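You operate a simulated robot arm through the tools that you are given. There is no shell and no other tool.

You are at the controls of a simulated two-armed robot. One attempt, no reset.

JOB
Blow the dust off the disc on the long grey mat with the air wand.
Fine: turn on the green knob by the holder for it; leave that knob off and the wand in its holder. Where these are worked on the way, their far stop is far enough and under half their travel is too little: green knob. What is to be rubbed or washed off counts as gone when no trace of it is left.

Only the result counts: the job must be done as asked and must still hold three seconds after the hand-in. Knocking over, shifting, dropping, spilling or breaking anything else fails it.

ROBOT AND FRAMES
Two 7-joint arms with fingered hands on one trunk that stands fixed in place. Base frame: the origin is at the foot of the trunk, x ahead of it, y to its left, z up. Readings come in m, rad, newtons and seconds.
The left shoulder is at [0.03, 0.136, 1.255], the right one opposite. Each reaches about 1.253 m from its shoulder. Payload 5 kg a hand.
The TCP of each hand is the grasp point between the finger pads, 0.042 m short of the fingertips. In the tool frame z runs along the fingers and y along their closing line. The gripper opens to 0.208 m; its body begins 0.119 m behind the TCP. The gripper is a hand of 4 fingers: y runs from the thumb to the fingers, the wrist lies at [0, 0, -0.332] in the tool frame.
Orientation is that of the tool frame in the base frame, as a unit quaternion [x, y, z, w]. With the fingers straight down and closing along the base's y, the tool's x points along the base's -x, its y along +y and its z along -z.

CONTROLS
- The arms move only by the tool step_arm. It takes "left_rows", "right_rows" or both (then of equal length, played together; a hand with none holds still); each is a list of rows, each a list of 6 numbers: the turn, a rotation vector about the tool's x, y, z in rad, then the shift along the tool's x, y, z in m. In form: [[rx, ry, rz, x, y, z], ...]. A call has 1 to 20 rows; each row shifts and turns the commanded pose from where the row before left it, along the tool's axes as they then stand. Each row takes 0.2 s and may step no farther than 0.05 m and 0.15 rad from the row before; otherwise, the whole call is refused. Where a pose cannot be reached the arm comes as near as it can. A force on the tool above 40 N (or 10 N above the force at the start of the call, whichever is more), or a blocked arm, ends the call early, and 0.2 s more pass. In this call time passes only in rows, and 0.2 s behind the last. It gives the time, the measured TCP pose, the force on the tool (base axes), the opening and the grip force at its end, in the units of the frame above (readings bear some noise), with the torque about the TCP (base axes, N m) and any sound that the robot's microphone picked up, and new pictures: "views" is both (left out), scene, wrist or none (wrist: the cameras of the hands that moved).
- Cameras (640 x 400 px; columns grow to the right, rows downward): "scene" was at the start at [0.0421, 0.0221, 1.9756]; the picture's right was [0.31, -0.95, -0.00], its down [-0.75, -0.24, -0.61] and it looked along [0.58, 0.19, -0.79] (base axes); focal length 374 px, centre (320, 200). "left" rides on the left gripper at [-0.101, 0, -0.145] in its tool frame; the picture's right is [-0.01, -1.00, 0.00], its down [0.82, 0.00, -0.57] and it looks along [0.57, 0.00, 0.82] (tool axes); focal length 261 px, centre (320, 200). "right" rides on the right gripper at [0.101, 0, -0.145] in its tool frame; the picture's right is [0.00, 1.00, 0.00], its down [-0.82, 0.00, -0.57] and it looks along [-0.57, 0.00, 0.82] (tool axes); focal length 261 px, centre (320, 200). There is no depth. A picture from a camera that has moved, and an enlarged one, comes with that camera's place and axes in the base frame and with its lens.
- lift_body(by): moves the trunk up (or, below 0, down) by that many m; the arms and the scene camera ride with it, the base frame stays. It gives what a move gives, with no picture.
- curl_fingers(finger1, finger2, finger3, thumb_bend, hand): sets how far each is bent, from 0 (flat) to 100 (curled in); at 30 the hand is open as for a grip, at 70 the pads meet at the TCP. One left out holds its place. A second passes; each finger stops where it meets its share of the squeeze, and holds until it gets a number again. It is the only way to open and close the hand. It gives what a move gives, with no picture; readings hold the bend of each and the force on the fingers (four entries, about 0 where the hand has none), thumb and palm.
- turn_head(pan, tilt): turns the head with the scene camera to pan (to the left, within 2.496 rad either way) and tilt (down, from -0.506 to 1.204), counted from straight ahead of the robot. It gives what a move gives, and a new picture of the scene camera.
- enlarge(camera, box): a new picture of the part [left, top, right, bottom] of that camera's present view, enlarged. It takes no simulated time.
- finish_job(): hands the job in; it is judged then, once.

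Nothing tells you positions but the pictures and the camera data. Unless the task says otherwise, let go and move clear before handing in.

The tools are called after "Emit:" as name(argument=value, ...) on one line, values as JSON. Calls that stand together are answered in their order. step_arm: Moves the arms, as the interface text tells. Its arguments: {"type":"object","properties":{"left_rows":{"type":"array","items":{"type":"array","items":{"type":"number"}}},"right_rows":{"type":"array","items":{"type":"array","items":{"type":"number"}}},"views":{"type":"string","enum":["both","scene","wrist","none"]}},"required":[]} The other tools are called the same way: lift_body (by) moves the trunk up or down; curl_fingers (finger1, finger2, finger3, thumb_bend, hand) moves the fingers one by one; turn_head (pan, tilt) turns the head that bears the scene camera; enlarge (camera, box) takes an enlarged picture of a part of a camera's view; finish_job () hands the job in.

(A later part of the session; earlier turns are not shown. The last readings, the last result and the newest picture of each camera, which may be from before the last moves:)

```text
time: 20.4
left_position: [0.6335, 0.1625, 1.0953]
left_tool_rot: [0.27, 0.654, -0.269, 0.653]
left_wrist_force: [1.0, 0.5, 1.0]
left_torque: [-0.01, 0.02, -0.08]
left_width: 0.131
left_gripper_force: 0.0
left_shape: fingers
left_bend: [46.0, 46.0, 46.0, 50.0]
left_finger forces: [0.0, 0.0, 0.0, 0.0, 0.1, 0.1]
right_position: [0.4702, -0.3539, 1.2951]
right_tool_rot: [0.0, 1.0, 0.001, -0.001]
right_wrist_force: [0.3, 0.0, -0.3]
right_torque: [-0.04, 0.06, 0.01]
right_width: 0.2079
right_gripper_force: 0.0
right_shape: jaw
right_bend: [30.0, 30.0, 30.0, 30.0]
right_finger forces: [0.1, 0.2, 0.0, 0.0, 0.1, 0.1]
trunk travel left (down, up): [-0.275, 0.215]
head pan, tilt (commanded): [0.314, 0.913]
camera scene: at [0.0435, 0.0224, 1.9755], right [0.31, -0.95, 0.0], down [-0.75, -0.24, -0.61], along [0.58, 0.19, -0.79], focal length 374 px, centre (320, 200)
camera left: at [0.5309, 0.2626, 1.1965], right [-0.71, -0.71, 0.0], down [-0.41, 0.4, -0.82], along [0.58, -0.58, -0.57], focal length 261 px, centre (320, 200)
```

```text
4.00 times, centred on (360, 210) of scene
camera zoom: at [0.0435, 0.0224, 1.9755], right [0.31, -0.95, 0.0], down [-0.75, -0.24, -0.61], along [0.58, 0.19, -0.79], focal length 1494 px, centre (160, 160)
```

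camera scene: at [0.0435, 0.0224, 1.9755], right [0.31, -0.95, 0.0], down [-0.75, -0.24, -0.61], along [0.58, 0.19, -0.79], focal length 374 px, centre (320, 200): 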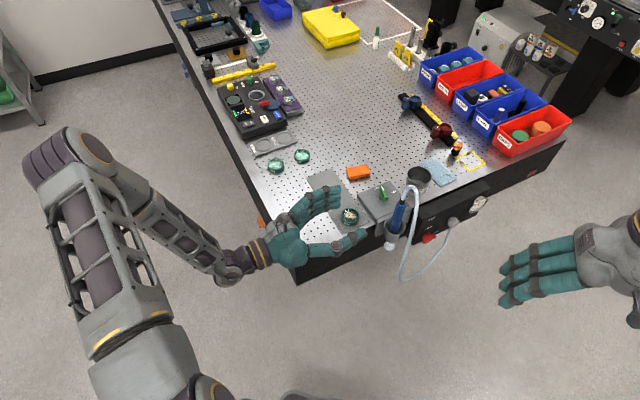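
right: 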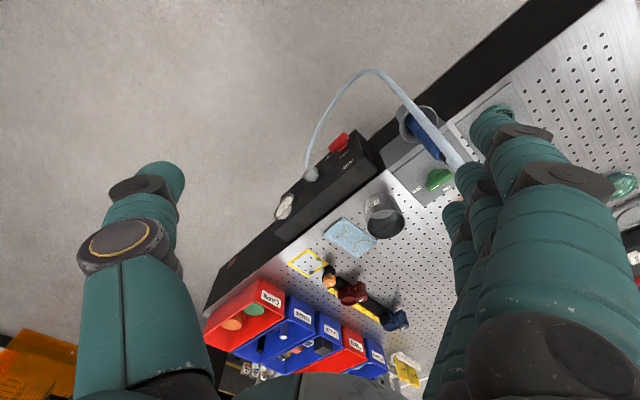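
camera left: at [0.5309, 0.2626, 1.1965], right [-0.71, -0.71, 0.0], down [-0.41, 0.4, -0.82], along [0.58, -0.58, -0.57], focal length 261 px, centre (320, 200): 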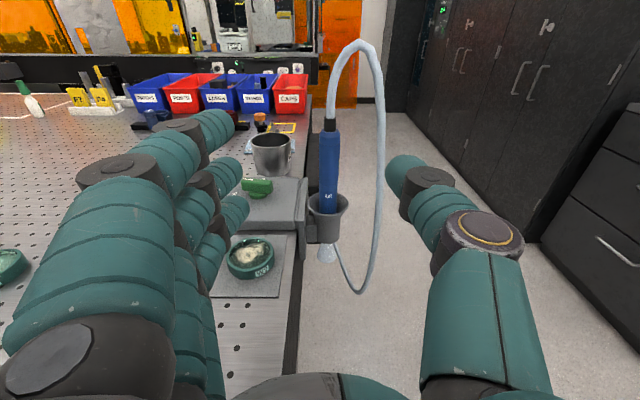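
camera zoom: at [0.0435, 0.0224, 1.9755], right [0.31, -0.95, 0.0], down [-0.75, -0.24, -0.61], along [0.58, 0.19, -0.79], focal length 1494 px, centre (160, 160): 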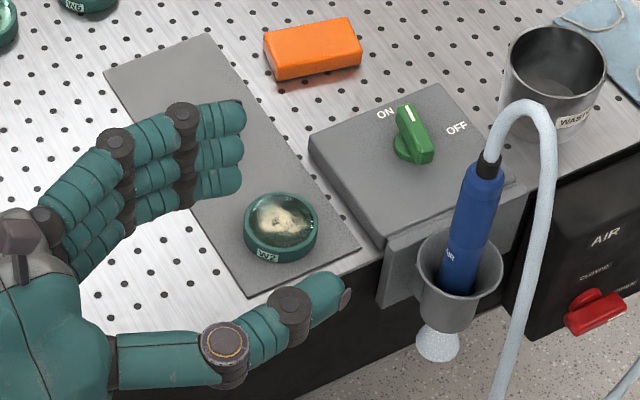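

The wand stands vertical at about e2‑offset −1.5 cm from my hand line, with the hose hanging ~7 cm in front of it. I'll narrow the thumb so it can pass between wand and hose, align height and lateral position, and advance partway.

Emit:
curl_fingers(hand="left", finger1=50, finger2=50, finger3=50, thumb_bend=57)

Emit:
step_arm(left_rows=[[0, 0, 0, 0.03, -0.0075, 0.02], [0, 0, 0, 0.03, -0.007, 0.02], [0, 0, 0, 0.02, 0, 0.035]], views="both")

Emit:
enlarge(camera="left", box=[220, 60, 460, 210])

Emit:
enlarge(camera="scene", box=[280, 160, 440, 260])

```text
time: 21.4
left_position: [0.6325, 0.1619, 1.0965]
left_tool_rot: [0.271, 0.653, -0.271, 0.653]
left_wrist_force: [-0.1, 0.3, -1.1]
left_torque: [0.02, -0.01, 0.01]
left_width: 0.1061
left_gripper_force: 0.1
left_shape: fingers
left_bend: [50.0, 50.0, 50.0, 56.0]
left_finger forces: [0.0, 0.0, 0.1, 0.1, 0.0, 0.0]
right_position: [0.468, -0.3543, 1.2958]
right_tool_rot: [0.001, 1.0, 0.0, 0.0]
right_wrist_force: [0.1, 0.9, 0.0]
right_torque: [-0.02, 0.02, 0.02]
right_width: 0.2076
right_gripper_force: 0.1
right_shape: jaw
right_bend: [30.0, 30.0, 30.0, 30.0]
right_finger forces: [0.0, 0.1, 0.0, 0.0, 0.0, 0.1]
trunk travel left (down, up): [-0.275, 0.215]
head pan, tilt (commanded): [0.314, 0.913]
```

```text
time: 22.2
left_position: [0.6793, 0.0952, 1.0167]
left_tool_rot: [0.27, 0.654, -0.27, 0.653]
left_wrist_force: [1.5, 0.8, -0.8]
left_torque: [-0.03, -0.01, -0.06]
left_width: 0.1059
left_gripper_force: 0.1
left_shape: fingers
left_bend: [50.0, 50.0, 50.0, 56.0]
left_finger forces: [0.0, 0.0, 0.0, 0.0, 0.1, 0.1]
right_position: [0.4699, -0.3558, 1.2958]
right_tool_rot: [-0.001, 1.0, 0.0, -0.001]
right_wrist_force: [0.4, -0.7, 0.6]
right_torque: [0.05, 0.12, 0.0]
right_width: 0.2077
right_gripper_force: 0.0
right_shape: jaw
right_bend: [30.0, 30.0, 30.0, 30.0]
right_finger forces: [0.1, 0.1, 0.1, 0.1, 0.0, 0.0]
trunk travel left (down, up): [-0.275, 0.215]
head pan, tilt (commanded): [0.314, 0.913]
camera scene: at [0.0441, 0.0207, 1.9755], right [0.31, -0.95, 0.0], down [-0.75, -0.24, -0.61], along [0.58, 0.19, -0.79], focal length 374 px, centre (320, 200)
camera left: at [0.5761, 0.1961, 1.1174], right [-0.71, -0.71, 0.0], down [-0.41, 0.4, -0.82], along [0.58, -0.58, -0.57], focal length 261 px, centre (320, 200)
```

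scene: 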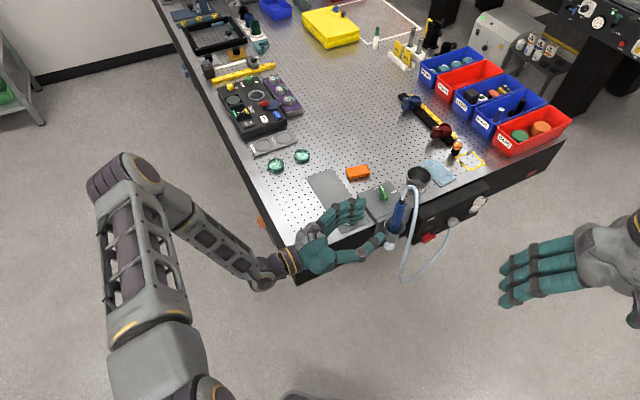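
left: 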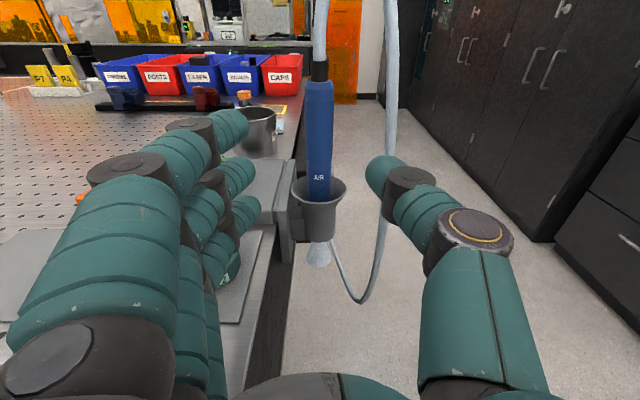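

```text
2.67 times, centred on (340, 135) of left
camera zoom: at [0.5761, 0.1961, 1.1174], right [-0.71, -0.71, 0.0], down [-0.41, 0.4, -0.82], along [0.58, -0.58, -0.57], focal length 695 px, centre (267, 373)
```

zoom: 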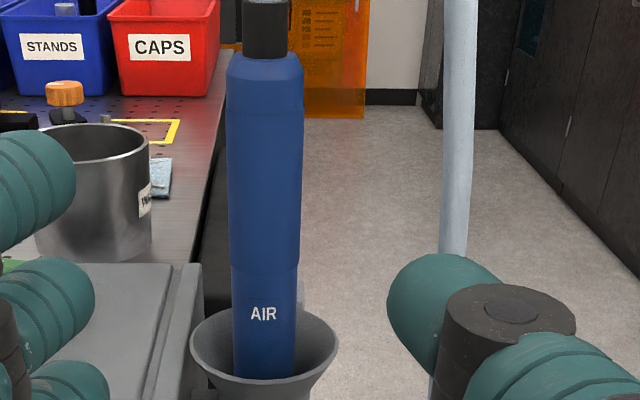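

```text
4.00 times, centred on (360, 210) of scene
camera zoom: at [0.0441, 0.0207, 1.9755], right [0.31, -0.95, 0.0], down [-0.75, -0.24, -0.61], along [0.58, 0.19, -0.79], focal length 1494 px, centre (160, 160)
```

zoom: 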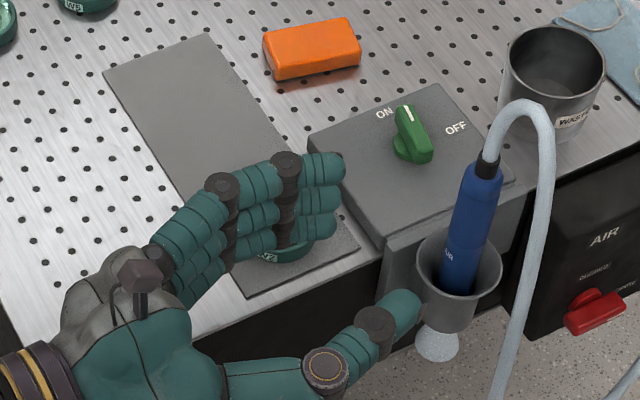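

The wand is centred on the hand's line, and the thumb will pass between it and the hose. I'll advance 10 cm, then tuck the thumb in a bit more.

Emit:
step_arm(left_rows=[[0, 0, 0, 0, 0, 0.025], [0, 0, 0, 0, 0, 0.025], [0, 0, 0, 0, 0, 0.025], [0, 0, 0, 0, 0, 0.023]], views="wrist")

Emit:
enlarge(camera="scene", box=[320, 170, 440, 245])

```text
time: 23.2
left_position: [0.7469, 0.0269, 1.0161]
left_tool_rot: [0.271, 0.653, -0.271, 0.653]
left_wrist_force: [-1.0, 0.0, -0.3]
left_torque: [-0.06, -0.04, -0.06]
left_width: 0.1059
left_gripper_force: 0.0
left_shape: fingers
left_bend: [50.0, 50.0, 50.0, 56.0]
left_finger forces: [0.0, 0.1, 0.0, 0.0, 0.0, 0.0]
right_position: [0.4691, -0.3554, 1.296]
right_tool_rot: [0.0, 1.0, 0.0, 0.0]
right_wrist_force: [0.7, 0.0, 0.7]
right_torque: [0.02, 0.02, 0.04]
right_width: 0.2078
right_gripper_force: 0.0
right_shape: jaw
right_bend: [30.0, 30.0, 30.0, 30.0]
right_finger forces: [0.1, 0.1, 0.1, 0.1, 0.0, 0.0]
trunk travel left (down, up): [-0.275, 0.215]
head pan, tilt (commanded): [0.314, 0.913]
camera left: at [0.6441, 0.1271, 1.1167], right [-0.71, -0.71, 0.01], down [-0.41, 0.4, -0.82], along [0.58, -0.58, -0.57], focal length 261 px, centre (320, 200)
```

left: 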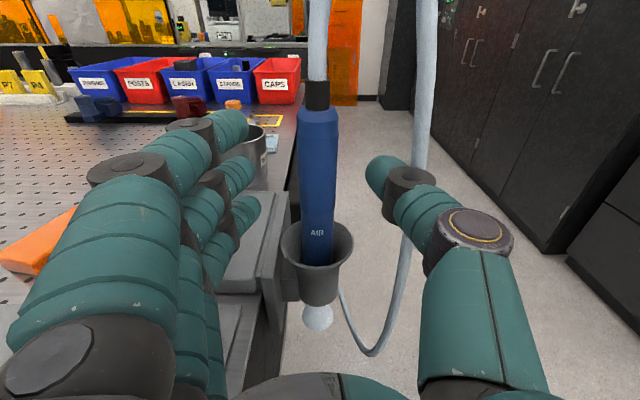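

```text
5.33 times, centred on (380, 208) of scene
camera zoom: at [0.0429, 0.0211, 1.9755], right [0.31, -0.95, 0.0], down [-0.75, -0.24, -0.61], along [0.58, 0.19, -0.79], focal length 1992 px, centre (0, 160)
```

zoom: 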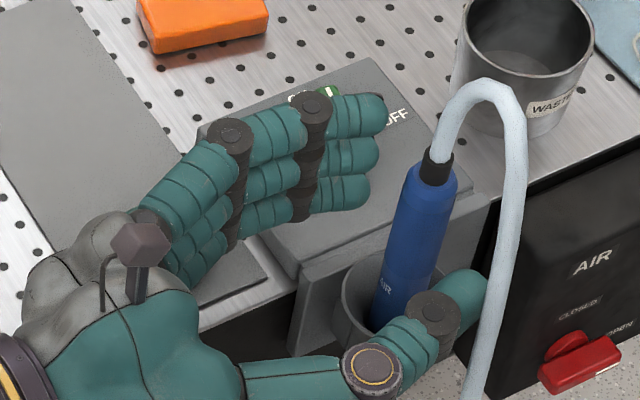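

No contact so far and the thumb tip is between wand and hose. Thumb in a touch, then the last 2.5 cm forward.

Emit:
curl_fingers(hand="left", thumb_bend=61)

Emit:
step_arm(left_rows=[[0, 0, 0, 0, 0, 0.013], [0, 0, 0, 0, 0, 0.013]], views="wrist")

Emit:
enlarge(camera="scene", box=[320, 170, 440, 245])

Emit:
enlarge(camera="left", box=[220, 80, 460, 230])

```text
time: 24.2
left_position: [0.7467, 0.0274, 1.0165]
left_tool_rot: [0.27, 0.654, -0.27, 0.653]
left_wrist_force: [-0.4, -0.3, 0.7]
left_torque: [0.0, 0.0, 0.01]
left_width: 0.094
left_gripper_force: 0.1
left_shape: fingers
left_bend: [50.0, 50.0, 50.0, 61.0]
left_finger forces: [0.0, 0.0, 0.0, 0.0, 0.1, 0.0]
right_position: [0.4679, -0.3544, 1.297]
right_tool_rot: [-0.001, 1.0, 0.0, -0.001]
right_wrist_force: [-0.7, 0.4, 0.5]
right_torque: [0.01, -0.01, 0.02]
right_width: 0.2075
right_gripper_force: 0.1
right_shape: jaw
right_bend: [30.0, 30.0, 30.0, 30.0]
right_finger forces: [0.0, 0.0, 0.0, 0.0, 0.0, 0.0]
trunk travel left (down, up): [-0.275, 0.215]
head pan, tilt (commanded): [0.314, 0.913]
```

```text
time: 24.8
left_position: [0.7643, 0.0105, 1.0158]
left_tool_rot: [0.27, 0.654, -0.27, 0.653]
left_wrist_force: [0.7, -0.3, 0.2]
left_torque: [0.01, -0.03, -0.01]
left_width: 0.0939
left_gripper_force: 0.0
left_shape: fingers
left_bend: [50.0, 50.0, 50.0, 61.0]
left_finger forces: [0.0, 0.0, 0.0, 0.0, 0.0, 0.0]
right_position: [0.4696, -0.3532, 1.2959]
right_tool_rot: [0.0, 1.0, 0.0, 0.0]
right_wrist_force: [-0.1, 0.6, 0.2]
right_torque: [-0.01, 0.03, 0.01]
right_width: 0.2075
right_gripper_force: 0.1
right_shape: jaw
right_bend: [30.0, 30.0, 30.0, 30.0]
right_finger forces: [0.0, 0.0, 0.0, 0.1, 0.1, 0.1]
trunk travel left (down, up): [-0.275, 0.215]
head pan, tilt (commanded): [0.314, 0.913]
camera left: at [0.6624, 0.1102, 1.1164], right [-0.71, -0.71, 0.0], down [-0.41, 0.4, -0.82], along [0.58, -0.58, -0.57], focal length 261 px, centre (320, 200)
```

left: 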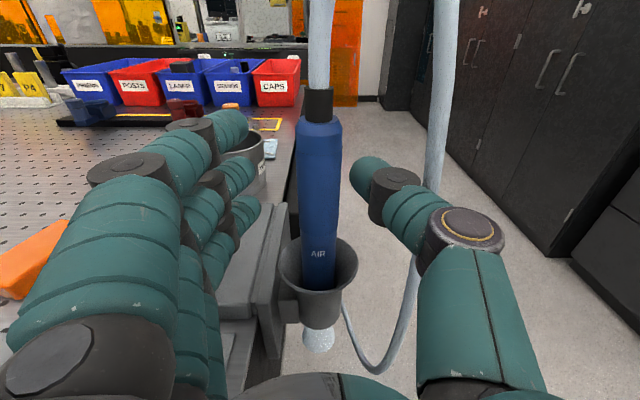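

```text
5.33 times, centred on (380, 208) of scene
camera zoom: at [0.0421, 0.022, 1.9756], right [0.31, -0.95, 0.0], down [-0.75, -0.24, -0.61], along [0.58, 0.19, -0.79], focal length 1992 px, centre (0, 160)
```

zoom: 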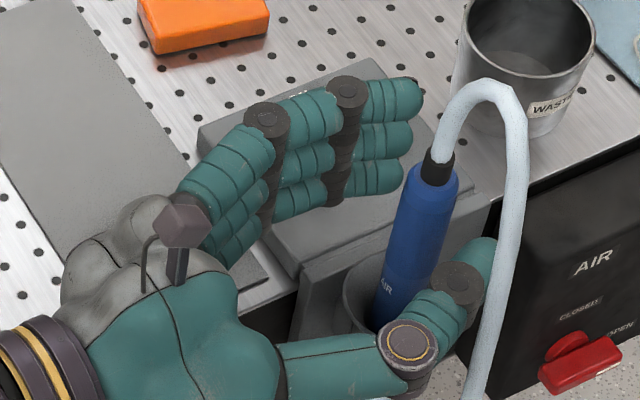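

```text
2.67 times, centred on (340, 155) of left
camera zoom: at [0.6624, 0.1102, 1.1164], right [-0.71, -0.71, 0.0], down [-0.41, 0.4, -0.82], along [0.58, -0.58, -0.57], focal length 695 px, centre (267, 320)
```

zoom: 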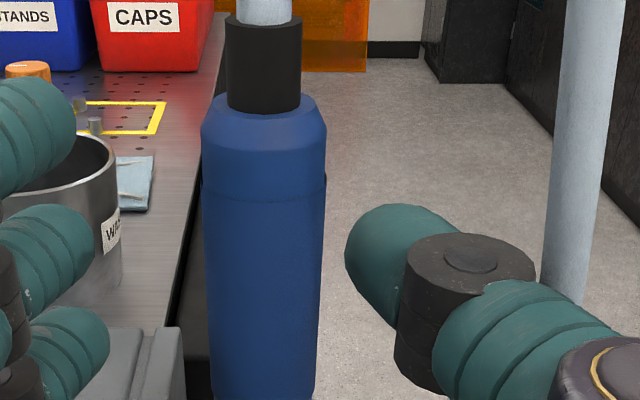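

The wand is at the grasp point, centred. Closing the hand gradually around it.

Emit:
curl_fingers(hand="left", finger1=63, finger2=63, finger3=63, thumb_bend=64)

Emit:
curl_fingers(hand="left", finger1=80, finger2=80, finger3=80, thumb_bend=80)

Emit:
enlarge(camera="scene", box=[320, 170, 440, 245])

Emit:
enlarge(camera="left", box=[160, 50, 480, 250])

```text
time: 25.8
left_position: [0.7644, 0.0098, 1.0157]
left_tool_rot: [0.271, 0.653, -0.271, 0.653]
left_wrist_force: [-0.4, -0.2, 0.6]
left_torque: [-0.01, -0.02, -0.02]
left_width: 0.0562
left_gripper_force: 0.1
left_shape: fingers
left_bend: [63.0, 63.0, 63.0, 64.0]
left_finger forces: [0.0, 0.0, 0.0, 0.0, 0.1, 0.0]
right_position: [0.469, -0.3548, 1.2957]
right_tool_rot: [0.0, 1.0, 0.0, 0.0]
right_wrist_force: [0.1, -0.1, 0.2]
right_torque: [0.02, -0.02, -0.01]
right_width: 0.2076
right_gripper_force: 0.0
right_shape: jaw
right_bend: [30.0, 30.0, 30.0, 30.0]
right_finger forces: [0.0, 0.1, 0.0, 0.1, 0.0, 0.0]
trunk travel left (down, up): [-0.275, 0.215]
head pan, tilt (commanded): [0.314, 0.913]
```

```text
time: 26.8
left_position: [0.7656, 0.0073, 1.0157]
left_tool_rot: [0.272, 0.652, -0.271, 0.653]
left_wrist_force: [12.1, -14.3, 5.5]
left_torque: [0.19, -0.07, -0.1]
left_width: 0.0227
left_gripper_force: 22.8
left_shape: fingers
left_bend: [76.0, 74.0, 72.0, 74.0]
left_finger forces: [10.9, 0.0, 9.5, 0.1, 25.1, 0.1]
right_position: [0.4689, -0.3561, 1.2949]
right_tool_rot: [-0.001, 1.0, 0.001, 0.0]
right_wrist_force: [0.3, 0.7, -0.4]
right_torque: [0.01, 0.0, -0.01]
right_width: 0.208
right_gripper_force: 0.0
right_shape: jaw
right_bend: [30.0, 30.0, 30.0, 30.0]
right_finger forces: [0.0, 0.0, 0.1, 0.0, 0.1, 0.1]
trunk travel left (down, up): [-0.275, 0.215]
head pan, tilt (commanded): [0.314, 0.913]
```

```text
5.33 times, centred on (380, 208) of scene
camera zoom: at [0.0428, 0.0203, 1.9756], right [0.31, -0.95, 0.0], down [-0.75, -0.24, -0.61], along [0.58, 0.19, -0.79], focal length 1992 px, centre (0, 160)
```

zoom: 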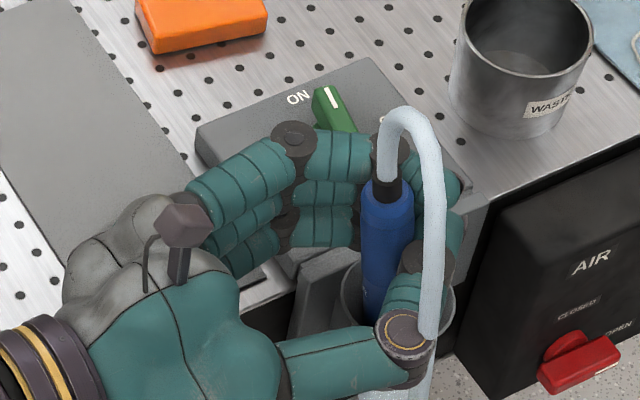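

```text
2.00 times, centred on (320, 150) of left
camera zoom: at [0.663, 0.1081, 1.117], right [-0.71, -0.71, 0.0], down [-0.41, 0.4, -0.82], along [0.58, -0.58, -0.57], focal length 521 px, centre (320, 300)
```

zoom: 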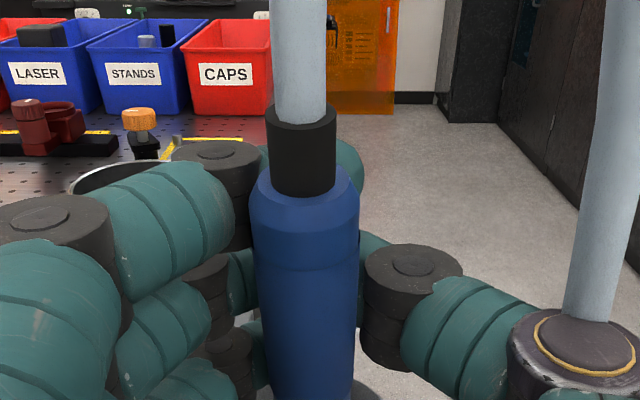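

The wand is gripped (thumb 25 N, fingers 11 and 10 N), but it is being pulled sideways against the cup with ~18 N. I'll ease the hand forward a bit to relieve that before lifting.

Emit:
step_arm(left_rows=[[0, 0, 0, 0, 0, 0.006]], views="none")

```text
time: 27.2
left_position: [0.7682, 0.0069, 1.015]
left_tool_rot: [0.269, 0.654, -0.269, 0.654]
left_wrist_force: [4.5, -6.0, 8.9]
left_torque: [0.15, 0.11, -0.05]
left_width: 0.0227
left_gripper_force: 18.6
left_shape: fingers
left_bend: [78.0, 75.0, 73.0, 75.0]
left_finger forces: [9.3, 0.1, 4.8, 0.0, 22.0, 0.0]
right_position: [0.4682, -0.3548, 1.2968]
right_tool_rot: [-0.001, 1.0, 0.0, 0.0]
right_wrist_force: [0.7, -0.5, 0.7]
right_torque: [-0.02, 0.04, -0.01]
right_width: 0.2078
right_gripper_force: 0.1
right_shape: jaw
right_bend: [30.0, 30.0, 30.0, 30.0]
right_finger forces: [0.0, 0.0, 0.0, 0.0, 0.0, 0.1]
trunk travel left (down, up): [-0.275, 0.215]
head pan, tilt (commanded): [0.314, 0.913]
```

Side force dropped to ~7 N. One more small nudge and a look.

Emit:
step_arm(left_rows=[[0, 0, 0, 0, 0, 0.003]], views="none")

Emit:
enlarge(camera="left", box=[160, 50, 480, 250])

Emit:
enlarge(camera="scene", box=[320, 170, 440, 245])

```text
time: 27.6
left_position: [0.77, 0.0051, 1.0161]
left_tool_rot: [0.271, 0.654, -0.269, 0.653]
left_wrist_force: [3.4, -5.3, 5.6]
left_torque: [0.07, 0.05, 0.01]
left_width: 0.0229
left_gripper_force: 4.8
left_shape: fingers
left_bend: [79.0, 76.0, 73.0, 75.0]
left_finger forces: [5.1, 0.1, 3.7, 0.0, 0.0, 0.0]
right_position: [0.4688, -0.355, 1.2959]
right_tool_rot: [0.0, 1.0, 0.0, 0.0]
right_wrist_force: [-0.1, 0.3, 0.5]
right_torque: [-0.02, 0.0, -0.04]
right_width: 0.2079
right_gripper_force: 0.1
right_shape: jaw
right_bend: [30.0, 30.0, 30.0, 30.0]
right_finger forces: [0.1, 0.0, 0.0, 0.0, 0.1, 0.1]
trunk travel left (down, up): [-0.275, 0.215]
head pan, tilt (commanded): [0.314, 0.913]
```

```text
2.00 times, centred on (320, 150) of left
camera zoom: at [0.6677, 0.1042, 1.1162], right [-0.71, -0.71, 0.0], down [-0.41, 0.4, -0.82], along [0.58, -0.58, -0.57], focal length 521 px, centre (320, 300)
```

zoom: 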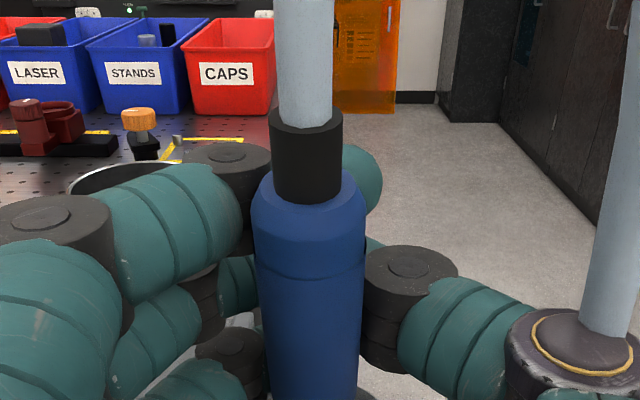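

```text
5.33 times, centred on (380, 208) of scene
camera zoom: at [0.0419, 0.0217, 1.9756], right [0.31, -0.95, 0.0], down [-0.75, -0.24, -0.61], along [0.58, 0.19, -0.79], focal length 1992 px, centre (0, 160)
```

zoom: 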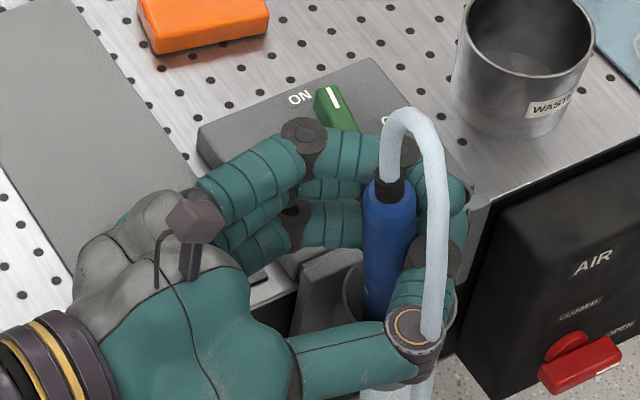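

The fingertips hooked past the wand rather than pinching it squarely, since the tips meet about 3 cm ahead of the TCP. I'll open slightly, let the wand settle, back off and re-grip with the wand between the very tips.

Emit:
curl_fingers(hand="left", finger1=52, finger2=52, finger3=52, thumb_bend=58)

Emit:
step_arm(left_rows=[[0, 0, 0, 0, 0, -0.012], [0, 0, 0, 0, 0, -0.014]], views="wrist")

Emit:
enlarge(camera="left", box=[220, 80, 460, 230])

Emit:
enlarge(camera="scene", box=[320, 170, 440, 245])

```text
time: 28.6
left_position: [0.7704, 0.0025, 1.0165]
left_tool_rot: [0.27, 0.654, -0.27, 0.653]
left_wrist_force: [-0.6, 0.3, 0.7]
left_torque: [-0.01, -0.02, 0.02]
left_width: 0.0972
left_gripper_force: 0.0
left_shape: fingers
left_bend: [52.0, 52.0, 52.0, 57.0]
left_finger forces: [0.1, 0.0, 0.0, 0.0, 0.1, 0.0]
right_position: [0.469, -0.3552, 1.2967]
right_tool_rot: [0.001, 1.0, 0.0, 0.0]
right_wrist_force: [-0.3, -0.3, 0.4]
right_torque: [0.02, -0.03, -0.03]
right_width: 0.2075
right_gripper_force: 0.1
right_shape: jaw
right_bend: [30.0, 30.0, 30.0, 30.0]
right_finger forces: [0.0, 0.0, 0.0, 0.0, 0.0, 0.1]
trunk travel left (down, up): [-0.275, 0.215]
head pan, tilt (commanded): [0.314, 0.913]
```

```text
time: 29.2
left_position: [0.7517, 0.0219, 1.0167]
left_tool_rot: [0.27, 0.654, -0.27, 0.653]
left_wrist_force: [-0.6, 0.1, -0.5]
left_torque: [-0.02, 0.0, -0.01]
left_width: 0.0968
left_gripper_force: 0.1
left_shape: fingers
left_bend: [52.0, 52.0, 52.0, 57.0]
left_finger forces: [0.0, 0.0, 0.0, 0.0, 0.0, 0.0]
right_position: [0.4671, -0.3532, 1.2963]
right_tool_rot: [0.0, 1.0, 0.0, 0.0]
right_wrist_force: [0.2, 0.1, 0.2]
right_torque: [0.03, -0.03, -0.02]
right_width: 0.2079
right_gripper_force: 0.0
right_shape: jaw
right_bend: [30.0, 30.0, 30.0, 30.0]
right_finger forces: [0.0, 0.0, 0.0, 0.0, 0.1, 0.0]
trunk travel left (down, up): [-0.275, 0.215]
head pan, tilt (commanded): [0.314, 0.913]
camera left: at [0.6487, 0.1225, 1.1172], right [-0.71, -0.71, 0.0], down [-0.41, 0.4, -0.82], along [0.58, -0.58, -0.57], focal length 261 px, centre (320, 200)
```

left: 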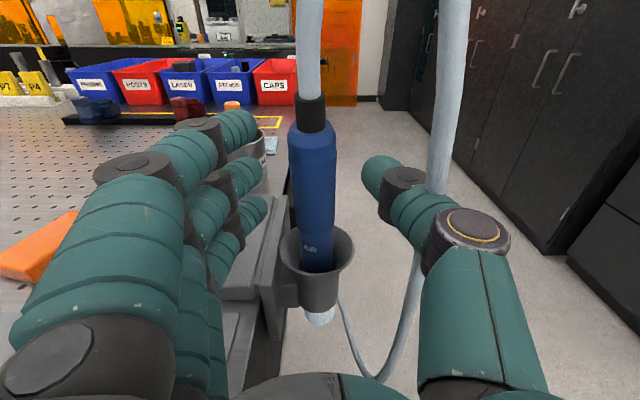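

```text
2.67 times, centred on (340, 155) of left
camera zoom: at [0.6487, 0.1225, 1.1172], right [-0.71, -0.71, 0.0], down [-0.41, 0.4, -0.82], along [0.58, -0.58, -0.57], focal length 695 px, centre (267, 320)
```

zoom: 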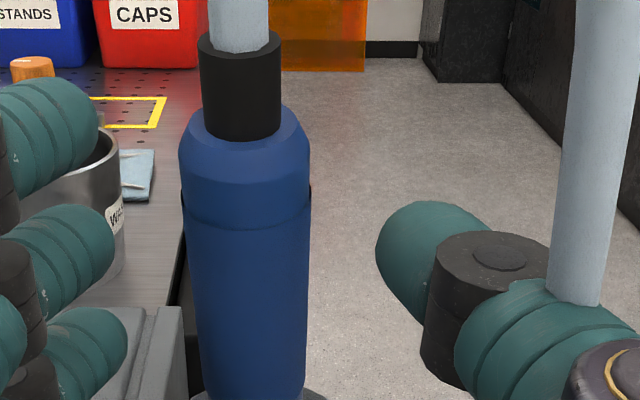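

```text
5.33 times, centred on (380, 208) of scene
camera zoom: at [0.0417, 0.0224, 1.9756], right [0.31, -0.95, 0.0], down [-0.75, -0.24, -0.61], along [0.58, 0.19, -0.79], focal length 1992 px, centre (0, 160)
```

zoom: 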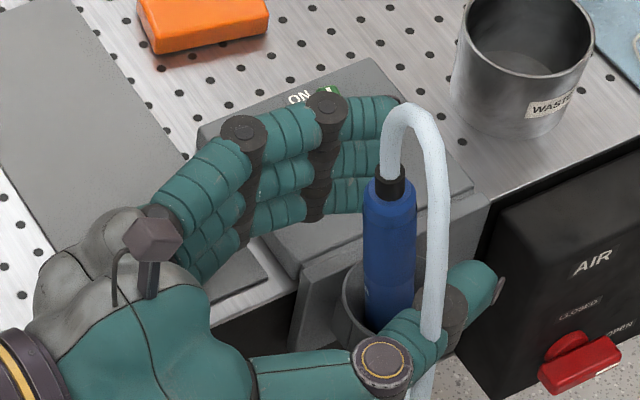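

The wand now leans slightly toward the palm in its cup. I'll back off ~2 cm so it sits between the fingertips, then close in small steps.

Emit:
step_arm(left_rows=[[0, 0, 0, 0, 0, -0.011], [0, 0, 0, 0, 0, -0.011]], views="none")

Emit:
curl_fingers(hand="left", finger1=63, finger2=63, finger3=63, thumb_bend=64)

Emit:
enlarge(camera="left", box=[220, 80, 460, 230])

Emit:
enlarge(camera="scene", box=[320, 170, 440, 245])

```text
time: 29.8
left_position: [0.7355, 0.0351, 1.015]
left_tool_rot: [0.271, 0.653, -0.271, 0.653]
left_wrist_force: [-0.5, 0.2, -1.5]
left_torque: [0.03, -0.01, 0.0]
left_width: 0.0969
left_gripper_force: 0.0
left_shape: fingers
left_bend: [52.0, 52.0, 52.0, 57.0]
left_finger forces: [0.1, 0.1, 0.0, 0.0, 0.0, 0.0]
right_position: [0.4688, -0.3533, 1.2956]
right_tool_rot: [0.0, 1.0, 0.0, 0.0]
right_wrist_force: [-0.4, 0.3, 0.4]
right_torque: [0.04, 0.0, -0.01]
right_width: 0.2077
right_gripper_force: 0.1
right_shape: jaw
right_bend: [30.0, 30.0, 30.0, 30.0]
right_finger forces: [0.1, 0.1, 0.1, 0.0, 0.0, 0.0]
trunk travel left (down, up): [-0.275, 0.215]
head pan, tilt (commanded): [0.314, 0.913]
```

```text
time: 30.8
left_position: [0.7372, 0.0373, 1.0153]
left_tool_rot: [0.27, 0.653, -0.271, 0.653]
left_wrist_force: [0.5, 0.4, 0.7]
left_torque: [-0.03, 0.01, -0.04]
left_width: 0.0561
left_gripper_force: 0.1
left_shape: fingers
left_bend: [63.0, 63.0, 63.0, 64.0]
left_finger forces: [0.1, 0.1, 0.1, 0.1, 0.0, 0.0]
right_position: [0.4683, -0.3535, 1.2955]
right_tool_rot: [0.0, 1.0, 0.0, 0.0]
right_wrist_force: [0.3, 0.6, -0.2]
right_torque: [0.02, -0.01, 0.0]
right_width: 0.2079
right_gripper_force: 0.1
right_shape: jaw
right_bend: [30.0, 30.0, 30.0, 30.0]
right_finger forces: [0.1, 0.0, 0.0, 0.0, 0.0, 0.0]
trunk travel left (down, up): [-0.275, 0.215]
head pan, tilt (commanded): [0.314, 0.913]
```

```text
2.67 times, centred on (340, 155) of left
camera zoom: at [0.6339, 0.1375, 1.1164], right [-0.71, -0.71, 0.0], down [-0.41, 0.4, -0.82], along [0.58, -0.58, -0.57], focal length 695 px, centre (267, 320)
```

zoom: 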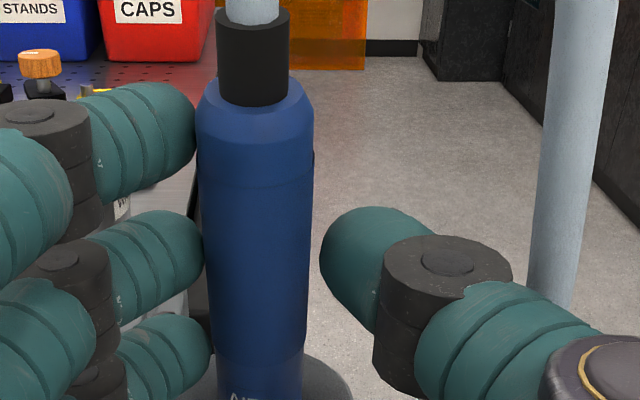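

```text
5.33 times, centred on (380, 208) of scene
camera zoom: at [0.042, 0.022, 1.9756], right [0.31, -0.95, 0.0], down [-0.75, -0.24, -0.61], along [0.58, 0.19, -0.79], focal length 1992 px, centre (0, 160)
```

zoom: 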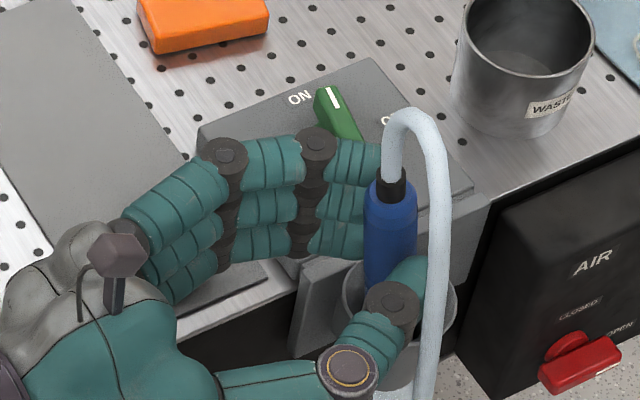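

The fingertips flank the wand at the right depth. Closing further to pinch it.

Emit:
curl_fingers(hand="left", finger1=72, finger2=72, finger3=72, thumb_bend=72)

Emit:
enlarge(camera="left", box=[220, 80, 460, 230])

Emit:
enlarge(camera="scene", box=[320, 170, 440, 245])

```text
time: 31.8
left_position: [0.7383, 0.0367, 1.015]
left_tool_rot: [0.27, 0.653, -0.27, 0.654]
left_wrist_force: [5.3, -1.6, 0.4]
left_torque: [0.05, -0.02, 0.07]
left_width: 0.0483
left_gripper_force: 19.5
left_shape: fingers
left_bend: [65.0, 65.0, 65.0, 67.0]
left_finger forces: [6.9, 6.9, 7.1, 0.1, 17.8, 0.1]
right_position: [0.4685, -0.3551, 1.2965]
right_tool_rot: [0.0, 1.0, 0.0, 0.001]
right_wrist_force: [0.5, 0.3, -0.1]
right_torque: [0.01, 0.01, 0.01]
right_width: 0.2078
right_gripper_force: 0.0
right_shape: jaw
right_bend: [30.0, 30.0, 30.0, 30.0]
right_finger forces: [0.0, 0.0, 0.0, 0.0, 0.0, 0.1]
trunk travel left (down, up): [-0.275, 0.215]
head pan, tilt (commanded): [0.314, 0.913]
```

```text
2.67 times, centred on (340, 155) of left
camera zoom: at [0.6343, 0.1374, 1.1164], right [-0.71, -0.71, 0.0], down [-0.41, 0.4, -0.82], along [0.58, -0.58, -0.57], focal length 695 px, centre (267, 320)
```

zoom: 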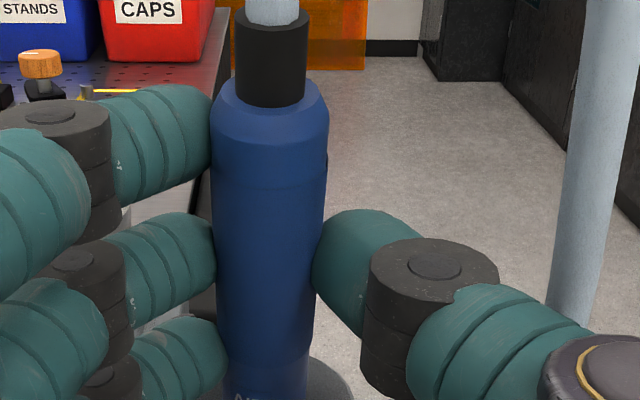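

```text
5.33 times, centred on (380, 208) of scene
camera zoom: at [0.0425, 0.0219, 1.9756], right [0.31, -0.95, 0.0], down [-0.75, -0.24, -0.61], along [0.58, 0.19, -0.79], focal length 1992 px, centre (0, 160)
```

zoom: 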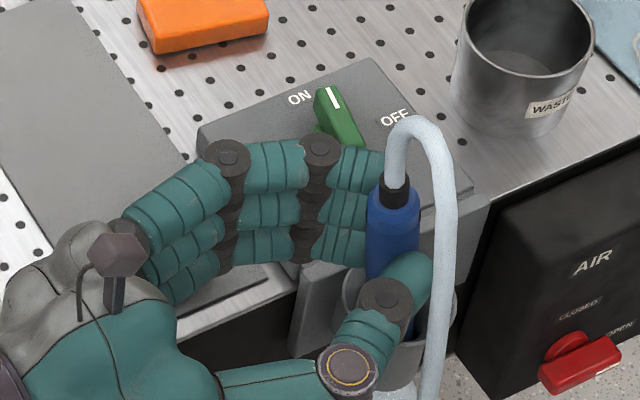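

A clean four-point pinch: each finger ~7 N, thumb ~18 N. Now lift the wand slowly and check it comes along.

Emit:
step_arm(left_rows=[[0, 0, 0, -0.01, 0, 0], [0, 0, 0, -0.012, 0, 0], [0, 0, 0, -0.014, 0, 0]], views="none")

Emit:
enlarge(camera="left", box=[200, 80, 520, 280])

Emit:
enlarge(camera="scene", box=[320, 170, 440, 245])

```text
time: 32.6
left_position: [0.7355, 0.0371, 1.0516]
left_tool_rot: [0.27, 0.654, -0.27, 0.653]
left_wrist_force: [0.7, 0.4, -1.2]
left_torque: [0.04, 0.06, 0.0]
left_width: 0.0482
left_gripper_force: 19.7
left_shape: fingers
left_bend: [66.0, 65.0, 66.0, 67.0]
left_finger forces: [6.7, 6.5, 6.3, 0.0, 20.1, 0.0]
right_position: [0.4694, -0.3552, 1.2962]
right_tool_rot: [0.0, 1.0, 0.0, 0.0]
right_wrist_force: [-0.4, 0.3, 0.5]
right_torque: [0.04, -0.01, -0.02]
right_width: 0.2078
right_gripper_force: 0.1
right_shape: jaw
right_bend: [30.0, 30.0, 30.0, 30.0]
right_finger forces: [0.1, 0.0, 0.0, 0.1, 0.1, 0.0]
trunk travel left (down, up): [-0.275, 0.215]
head pan, tilt (commanded): [0.314, 0.913]
```

```text
2.00 times, centred on (360, 180) of left
camera zoom: at [0.6334, 0.1377, 1.1523], right [-0.71, -0.71, 0.01], down [-0.41, 0.4, -0.82], along [0.58, -0.58, -0.57], focal length 521 px, centre (240, 240)
```

zoom: 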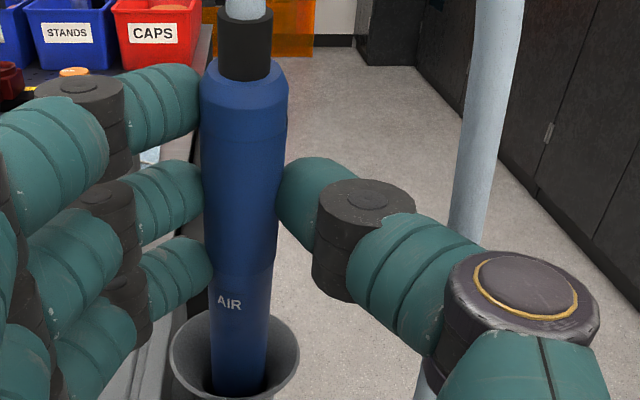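

```text
5.33 times, centred on (380, 208) of scene
camera zoom: at [0.0417, 0.0217, 1.9756], right [0.31, -0.95, 0.0], down [-0.75, -0.24, -0.61], along [0.58, 0.19, -0.79], focal length 1992 px, centre (0, 160)
```

zoom: 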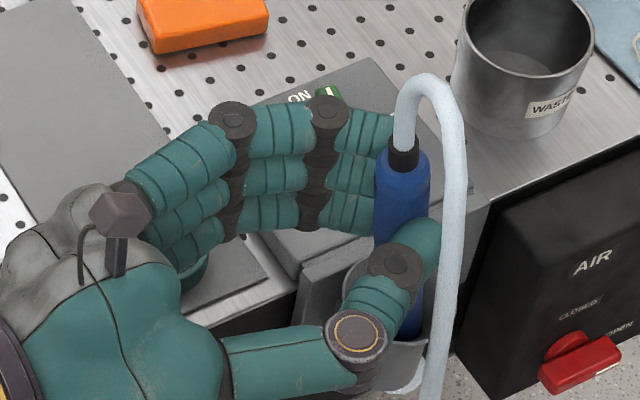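

The wand rises with the hand, grip steady. Continue lifting clear of the cup.

Emit:
step_arm(left_rows=[[0, 0, 0, -0.02, 0, 0], [0, 0, 0, -0.025, 0, 0], [0, 0, 0, -0.025, 0, 0], [0, 0, 0, -0.025, 0, 0], [0, 0, 0, -0.025, 0, 0]], views="both")

Emit:
enlarge(camera="scene", box=[300, 150, 460, 250])

```text
time: 33.8
left_position: [0.7345, 0.0363, 1.1705]
left_tool_rot: [0.27, 0.654, -0.27, 0.653]
left_wrist_force: [-0.6, -0.4, -0.9]
left_torque: [0.01, 0.02, 0.07]
left_width: 0.0481
left_gripper_force: 20.3
left_shape: fingers
left_bend: [66.0, 65.0, 66.0, 67.0]
left_finger forces: [6.7, 6.5, 6.3, 0.1, 20.2, 0.1]
right_position: [0.4681, -0.3547, 1.2963]
right_tool_rot: [0.0, 1.0, 0.0, 0.0]
right_wrist_force: [-0.4, -0.3, 0.8]
right_torque: [0.04, -0.04, -0.01]
right_width: 0.208
right_gripper_force: 0.1
right_shape: jaw
right_bend: [30.0, 30.0, 30.0, 30.0]
right_finger forces: [0.0, 0.1, 0.0, 0.0, 0.0, 0.0]
trunk travel left (down, up): [-0.275, 0.215]
head pan, tilt (commanded): [0.314, 0.913]
camera scene: at [0.0413, 0.0213, 1.9756], right [0.31, -0.95, 0.0], down [-0.75, -0.24, -0.61], along [0.58, 0.19, -0.79], focal length 374 px, centre (320, 200)
camera left: at [0.6328, 0.1372, 1.2723], right [-0.71, -0.71, 0.0], down [-0.41, 0.4, -0.82], along [0.58, -0.58, -0.57], focal length 261 px, centre (320, 200)
```

scene: 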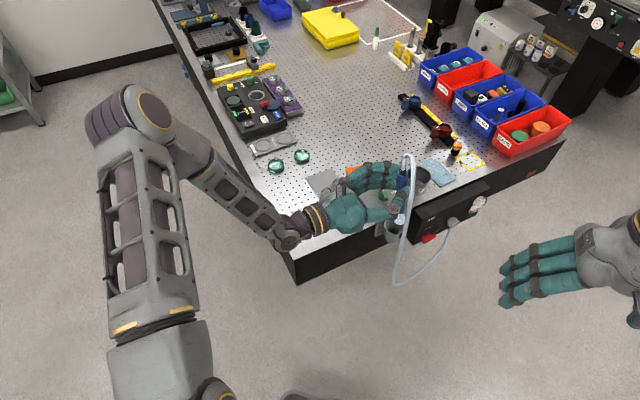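
left: 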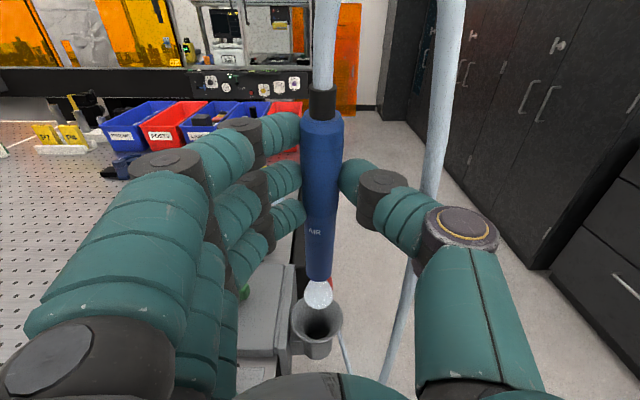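

```text
4.00 times, centred on (380, 200) of scene
camera zoom: at [0.0413, 0.0213, 1.9756], right [0.31, -0.95, 0.0], down [-0.75, -0.24, -0.61], along [0.58, 0.19, -0.79], focal length 1494 px, centre (80, 200)
```

zoom: 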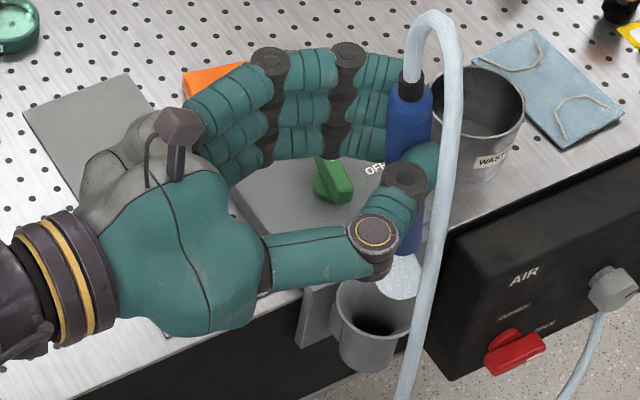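

The wand is free with an air jet at its tip, about 16 cm below the TCP and tilted ~11° forward. I'll pitch the hand to make the wand vertical, then carry it left and inward to above the disc, staying high first.

Emit:
step_arm(left_rows=[[0, 0.0935, 0, 0, 0, 0], [0, 0.0935, 0, 0, 0, 0], [0, 0, 0, 0.0052, 0, -0.0272], [0, 0, 0, 0.0052, 0, -0.0272], [0, 0, 0, 0.0052, 0, -0.0272], [0, 0, 0, 0, 0.029, 0], [0, 0, 0, 0, 0.029, 0], [0, 0, 0, 0, 0.029, 0], [0, 0, 0, 0, 0.029, 0]], views="both")

Emit:
enlarge(camera="scene", box=[270, 150, 430, 250])

Emit:
enlarge(camera="left", box=[200, 150, 440, 300])

```text
time: 35.8
left_position: [0.7594, 0.1805, 1.172]
left_tool_rot: [0.295, 0.712, -0.245, 0.589]
left_wrist_force: [0.6, 0.6, -2.1]
left_torque: [-0.02, 0.04, -0.04]
left_width: 0.0481
left_gripper_force: 19.8
left_shape: fingers
left_bend: [66.0, 65.0, 66.0, 67.0]
left_finger forces: [6.7, 6.6, 6.3, 0.0, 20.0, 0.0]
right_position: [0.4699, -0.3528, 1.2961]
right_tool_rot: [0.0, 1.0, 0.0, -0.001]
right_wrist_force: [0.5, 1.2, 0.8]
right_torque: [-0.08, 0.03, 0.02]
right_width: 0.2077
right_gripper_force: 0.0
right_shape: jaw
right_bend: [30.0, 30.0, 30.0, 30.0]
right_finger forces: [0.1, 0.0, 0.0, 0.1, 0.1, 0.0]
trunk travel left (down, up): [-0.275, 0.215]
head pan, tilt (commanded): [0.314, 0.913]
camera scene: at [0.0428, 0.023, 1.9755], right [0.31, -0.95, 0.0], down [-0.75, -0.24, -0.61], along [0.58, 0.19, -0.79], focal length 374 px, centre (320, 200)
camera left: at [0.6725, 0.2664, 1.2973], right [-0.71, -0.71, 0.01], down [-0.51, 0.5, -0.7], along [0.49, -0.5, -0.71], focal length 261 px, centre (320, 200)
```

scene: 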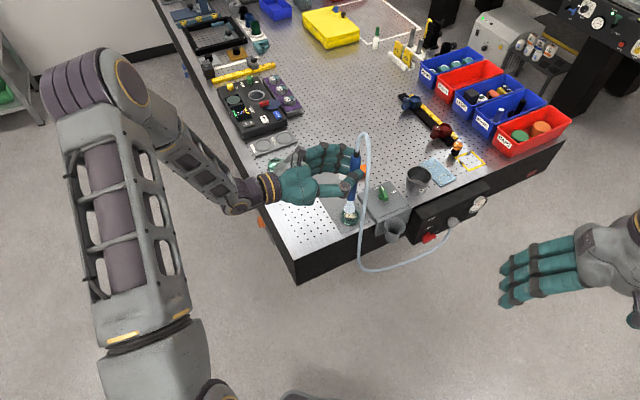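
left: 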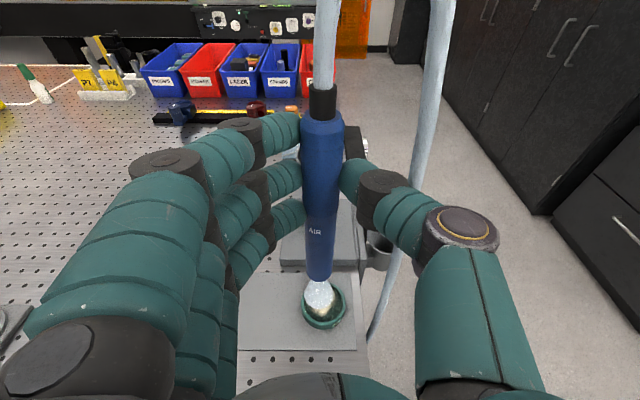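

```text
4.00 times, centred on (350, 200) of scene
camera zoom: at [0.0428, 0.023, 1.9755], right [0.31, -0.95, 0.0], down [-0.75, -0.24, -0.61], along [0.58, 0.19, -0.79], focal length 1494 px, centre (200, 200)
```

zoom: 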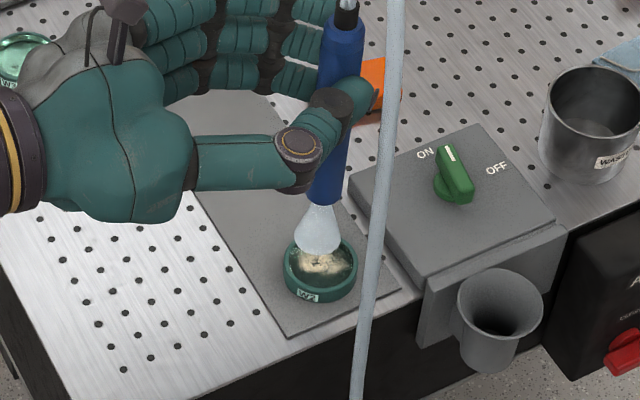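

```text
2.67 times, centred on (320, 225) of left
camera zoom: at [0.6725, 0.2664, 1.2973], right [-0.71, -0.71, 0.01], down [-0.51, 0.5, -0.7], along [0.49, -0.5, -0.71], focal length 695 px, centre (320, 133)
```

zoom: 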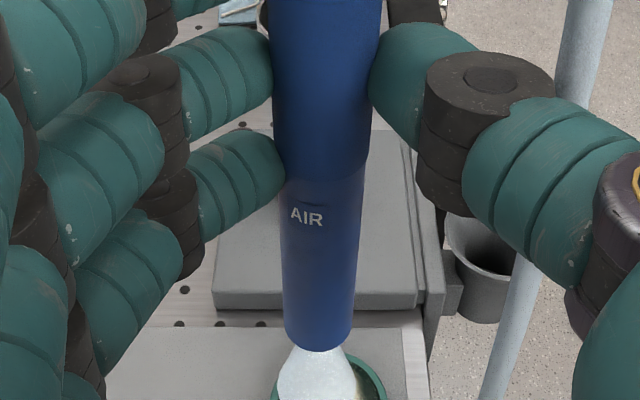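

The jet points straight down at the disc. I'll lower about 3 cm so the jet reaches the dust, dwell briefly, and look.

Emit:
step_arm(left_rows=[[0, 0, 0, 0.0147, -0.003, 0.0028], [0, 0, 0, 0.0147, -0.002, 0.0028], [0, 0, 0, 0, 0, 0], [0, 0, 0, 0, 0, 0], [0, 0, 0, 0, 0, 0]], views="wrist")

Emit:
enlarge(camera="scene", box=[310, 180, 390, 230])

Emit:
enlarge(camera="left", box=[240, 230, 400, 330])

```text
time: 37.0
left_position: [0.7559, 0.1763, 1.1432]
left_tool_rot: [0.295, 0.712, -0.245, 0.589]
left_wrist_force: [-0.4, 1.0, -1.4]
left_torque: [0.02, 0.04, 0.04]
left_width: 0.048
left_gripper_force: 20.0
left_shape: fingers
left_bend: [66.0, 65.0, 66.0, 67.0]
left_finger forces: [6.7, 6.6, 6.3, 0.0, 20.0, 0.0]
right_position: [0.4686, -0.355, 1.2968]
right_tool_rot: [0.0, 1.0, -0.001, 0.0]
right_wrist_force: [0.1, -0.6, 0.3]
right_torque: [0.02, 0.0, -0.01]
right_width: 0.2078
right_gripper_force: 0.1
right_shape: jaw
right_bend: [30.0, 30.0, 30.0, 30.0]
right_finger forces: [0.0, 0.0, 0.0, 0.0, 0.0, 0.1]
trunk travel left (down, up): [-0.275, 0.215]
head pan, tilt (commanded): [0.314, 0.913]
camera left: at [0.6679, 0.2613, 1.2681], right [-0.71, -0.71, 0.0], down [-0.51, 0.5, -0.7], along [0.49, -0.5, -0.71], focal length 261 px, centre (320, 200)
```

left: 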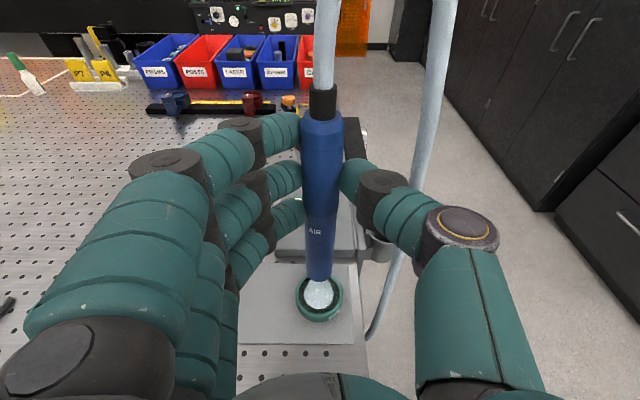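

```text
8.00 times, centred on (350, 205) of scene
camera zoom: at [0.0418, 0.0219, 1.9756], right [0.31, -0.95, 0.0], down [-0.75, -0.24, -0.61], along [0.58, 0.19, -0.79], focal length 2988 px, centre (80, 160)
```

zoom: 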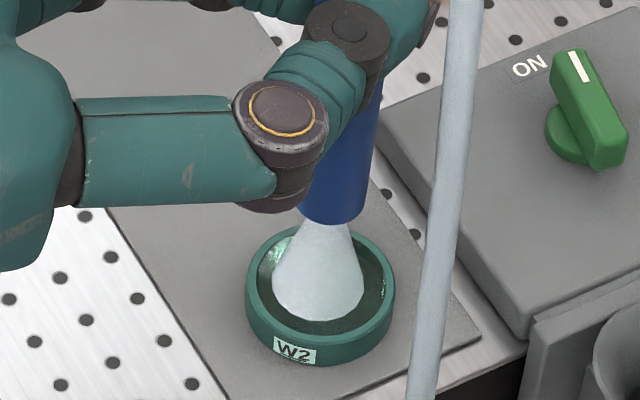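

```text
4.00 times, centred on (320, 280) of left
camera zoom: at [0.6679, 0.2613, 1.2681], right [-0.71, -0.71, 0.0], down [-0.51, 0.5, -0.7], along [0.49, -0.5, -0.71], focal length 1043 px, centre (320, -120)
```

zoom: 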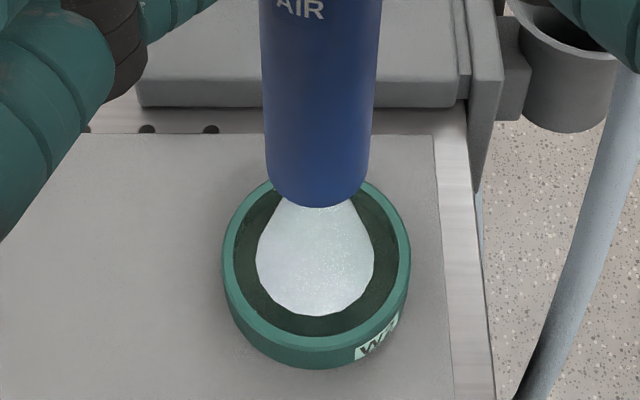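

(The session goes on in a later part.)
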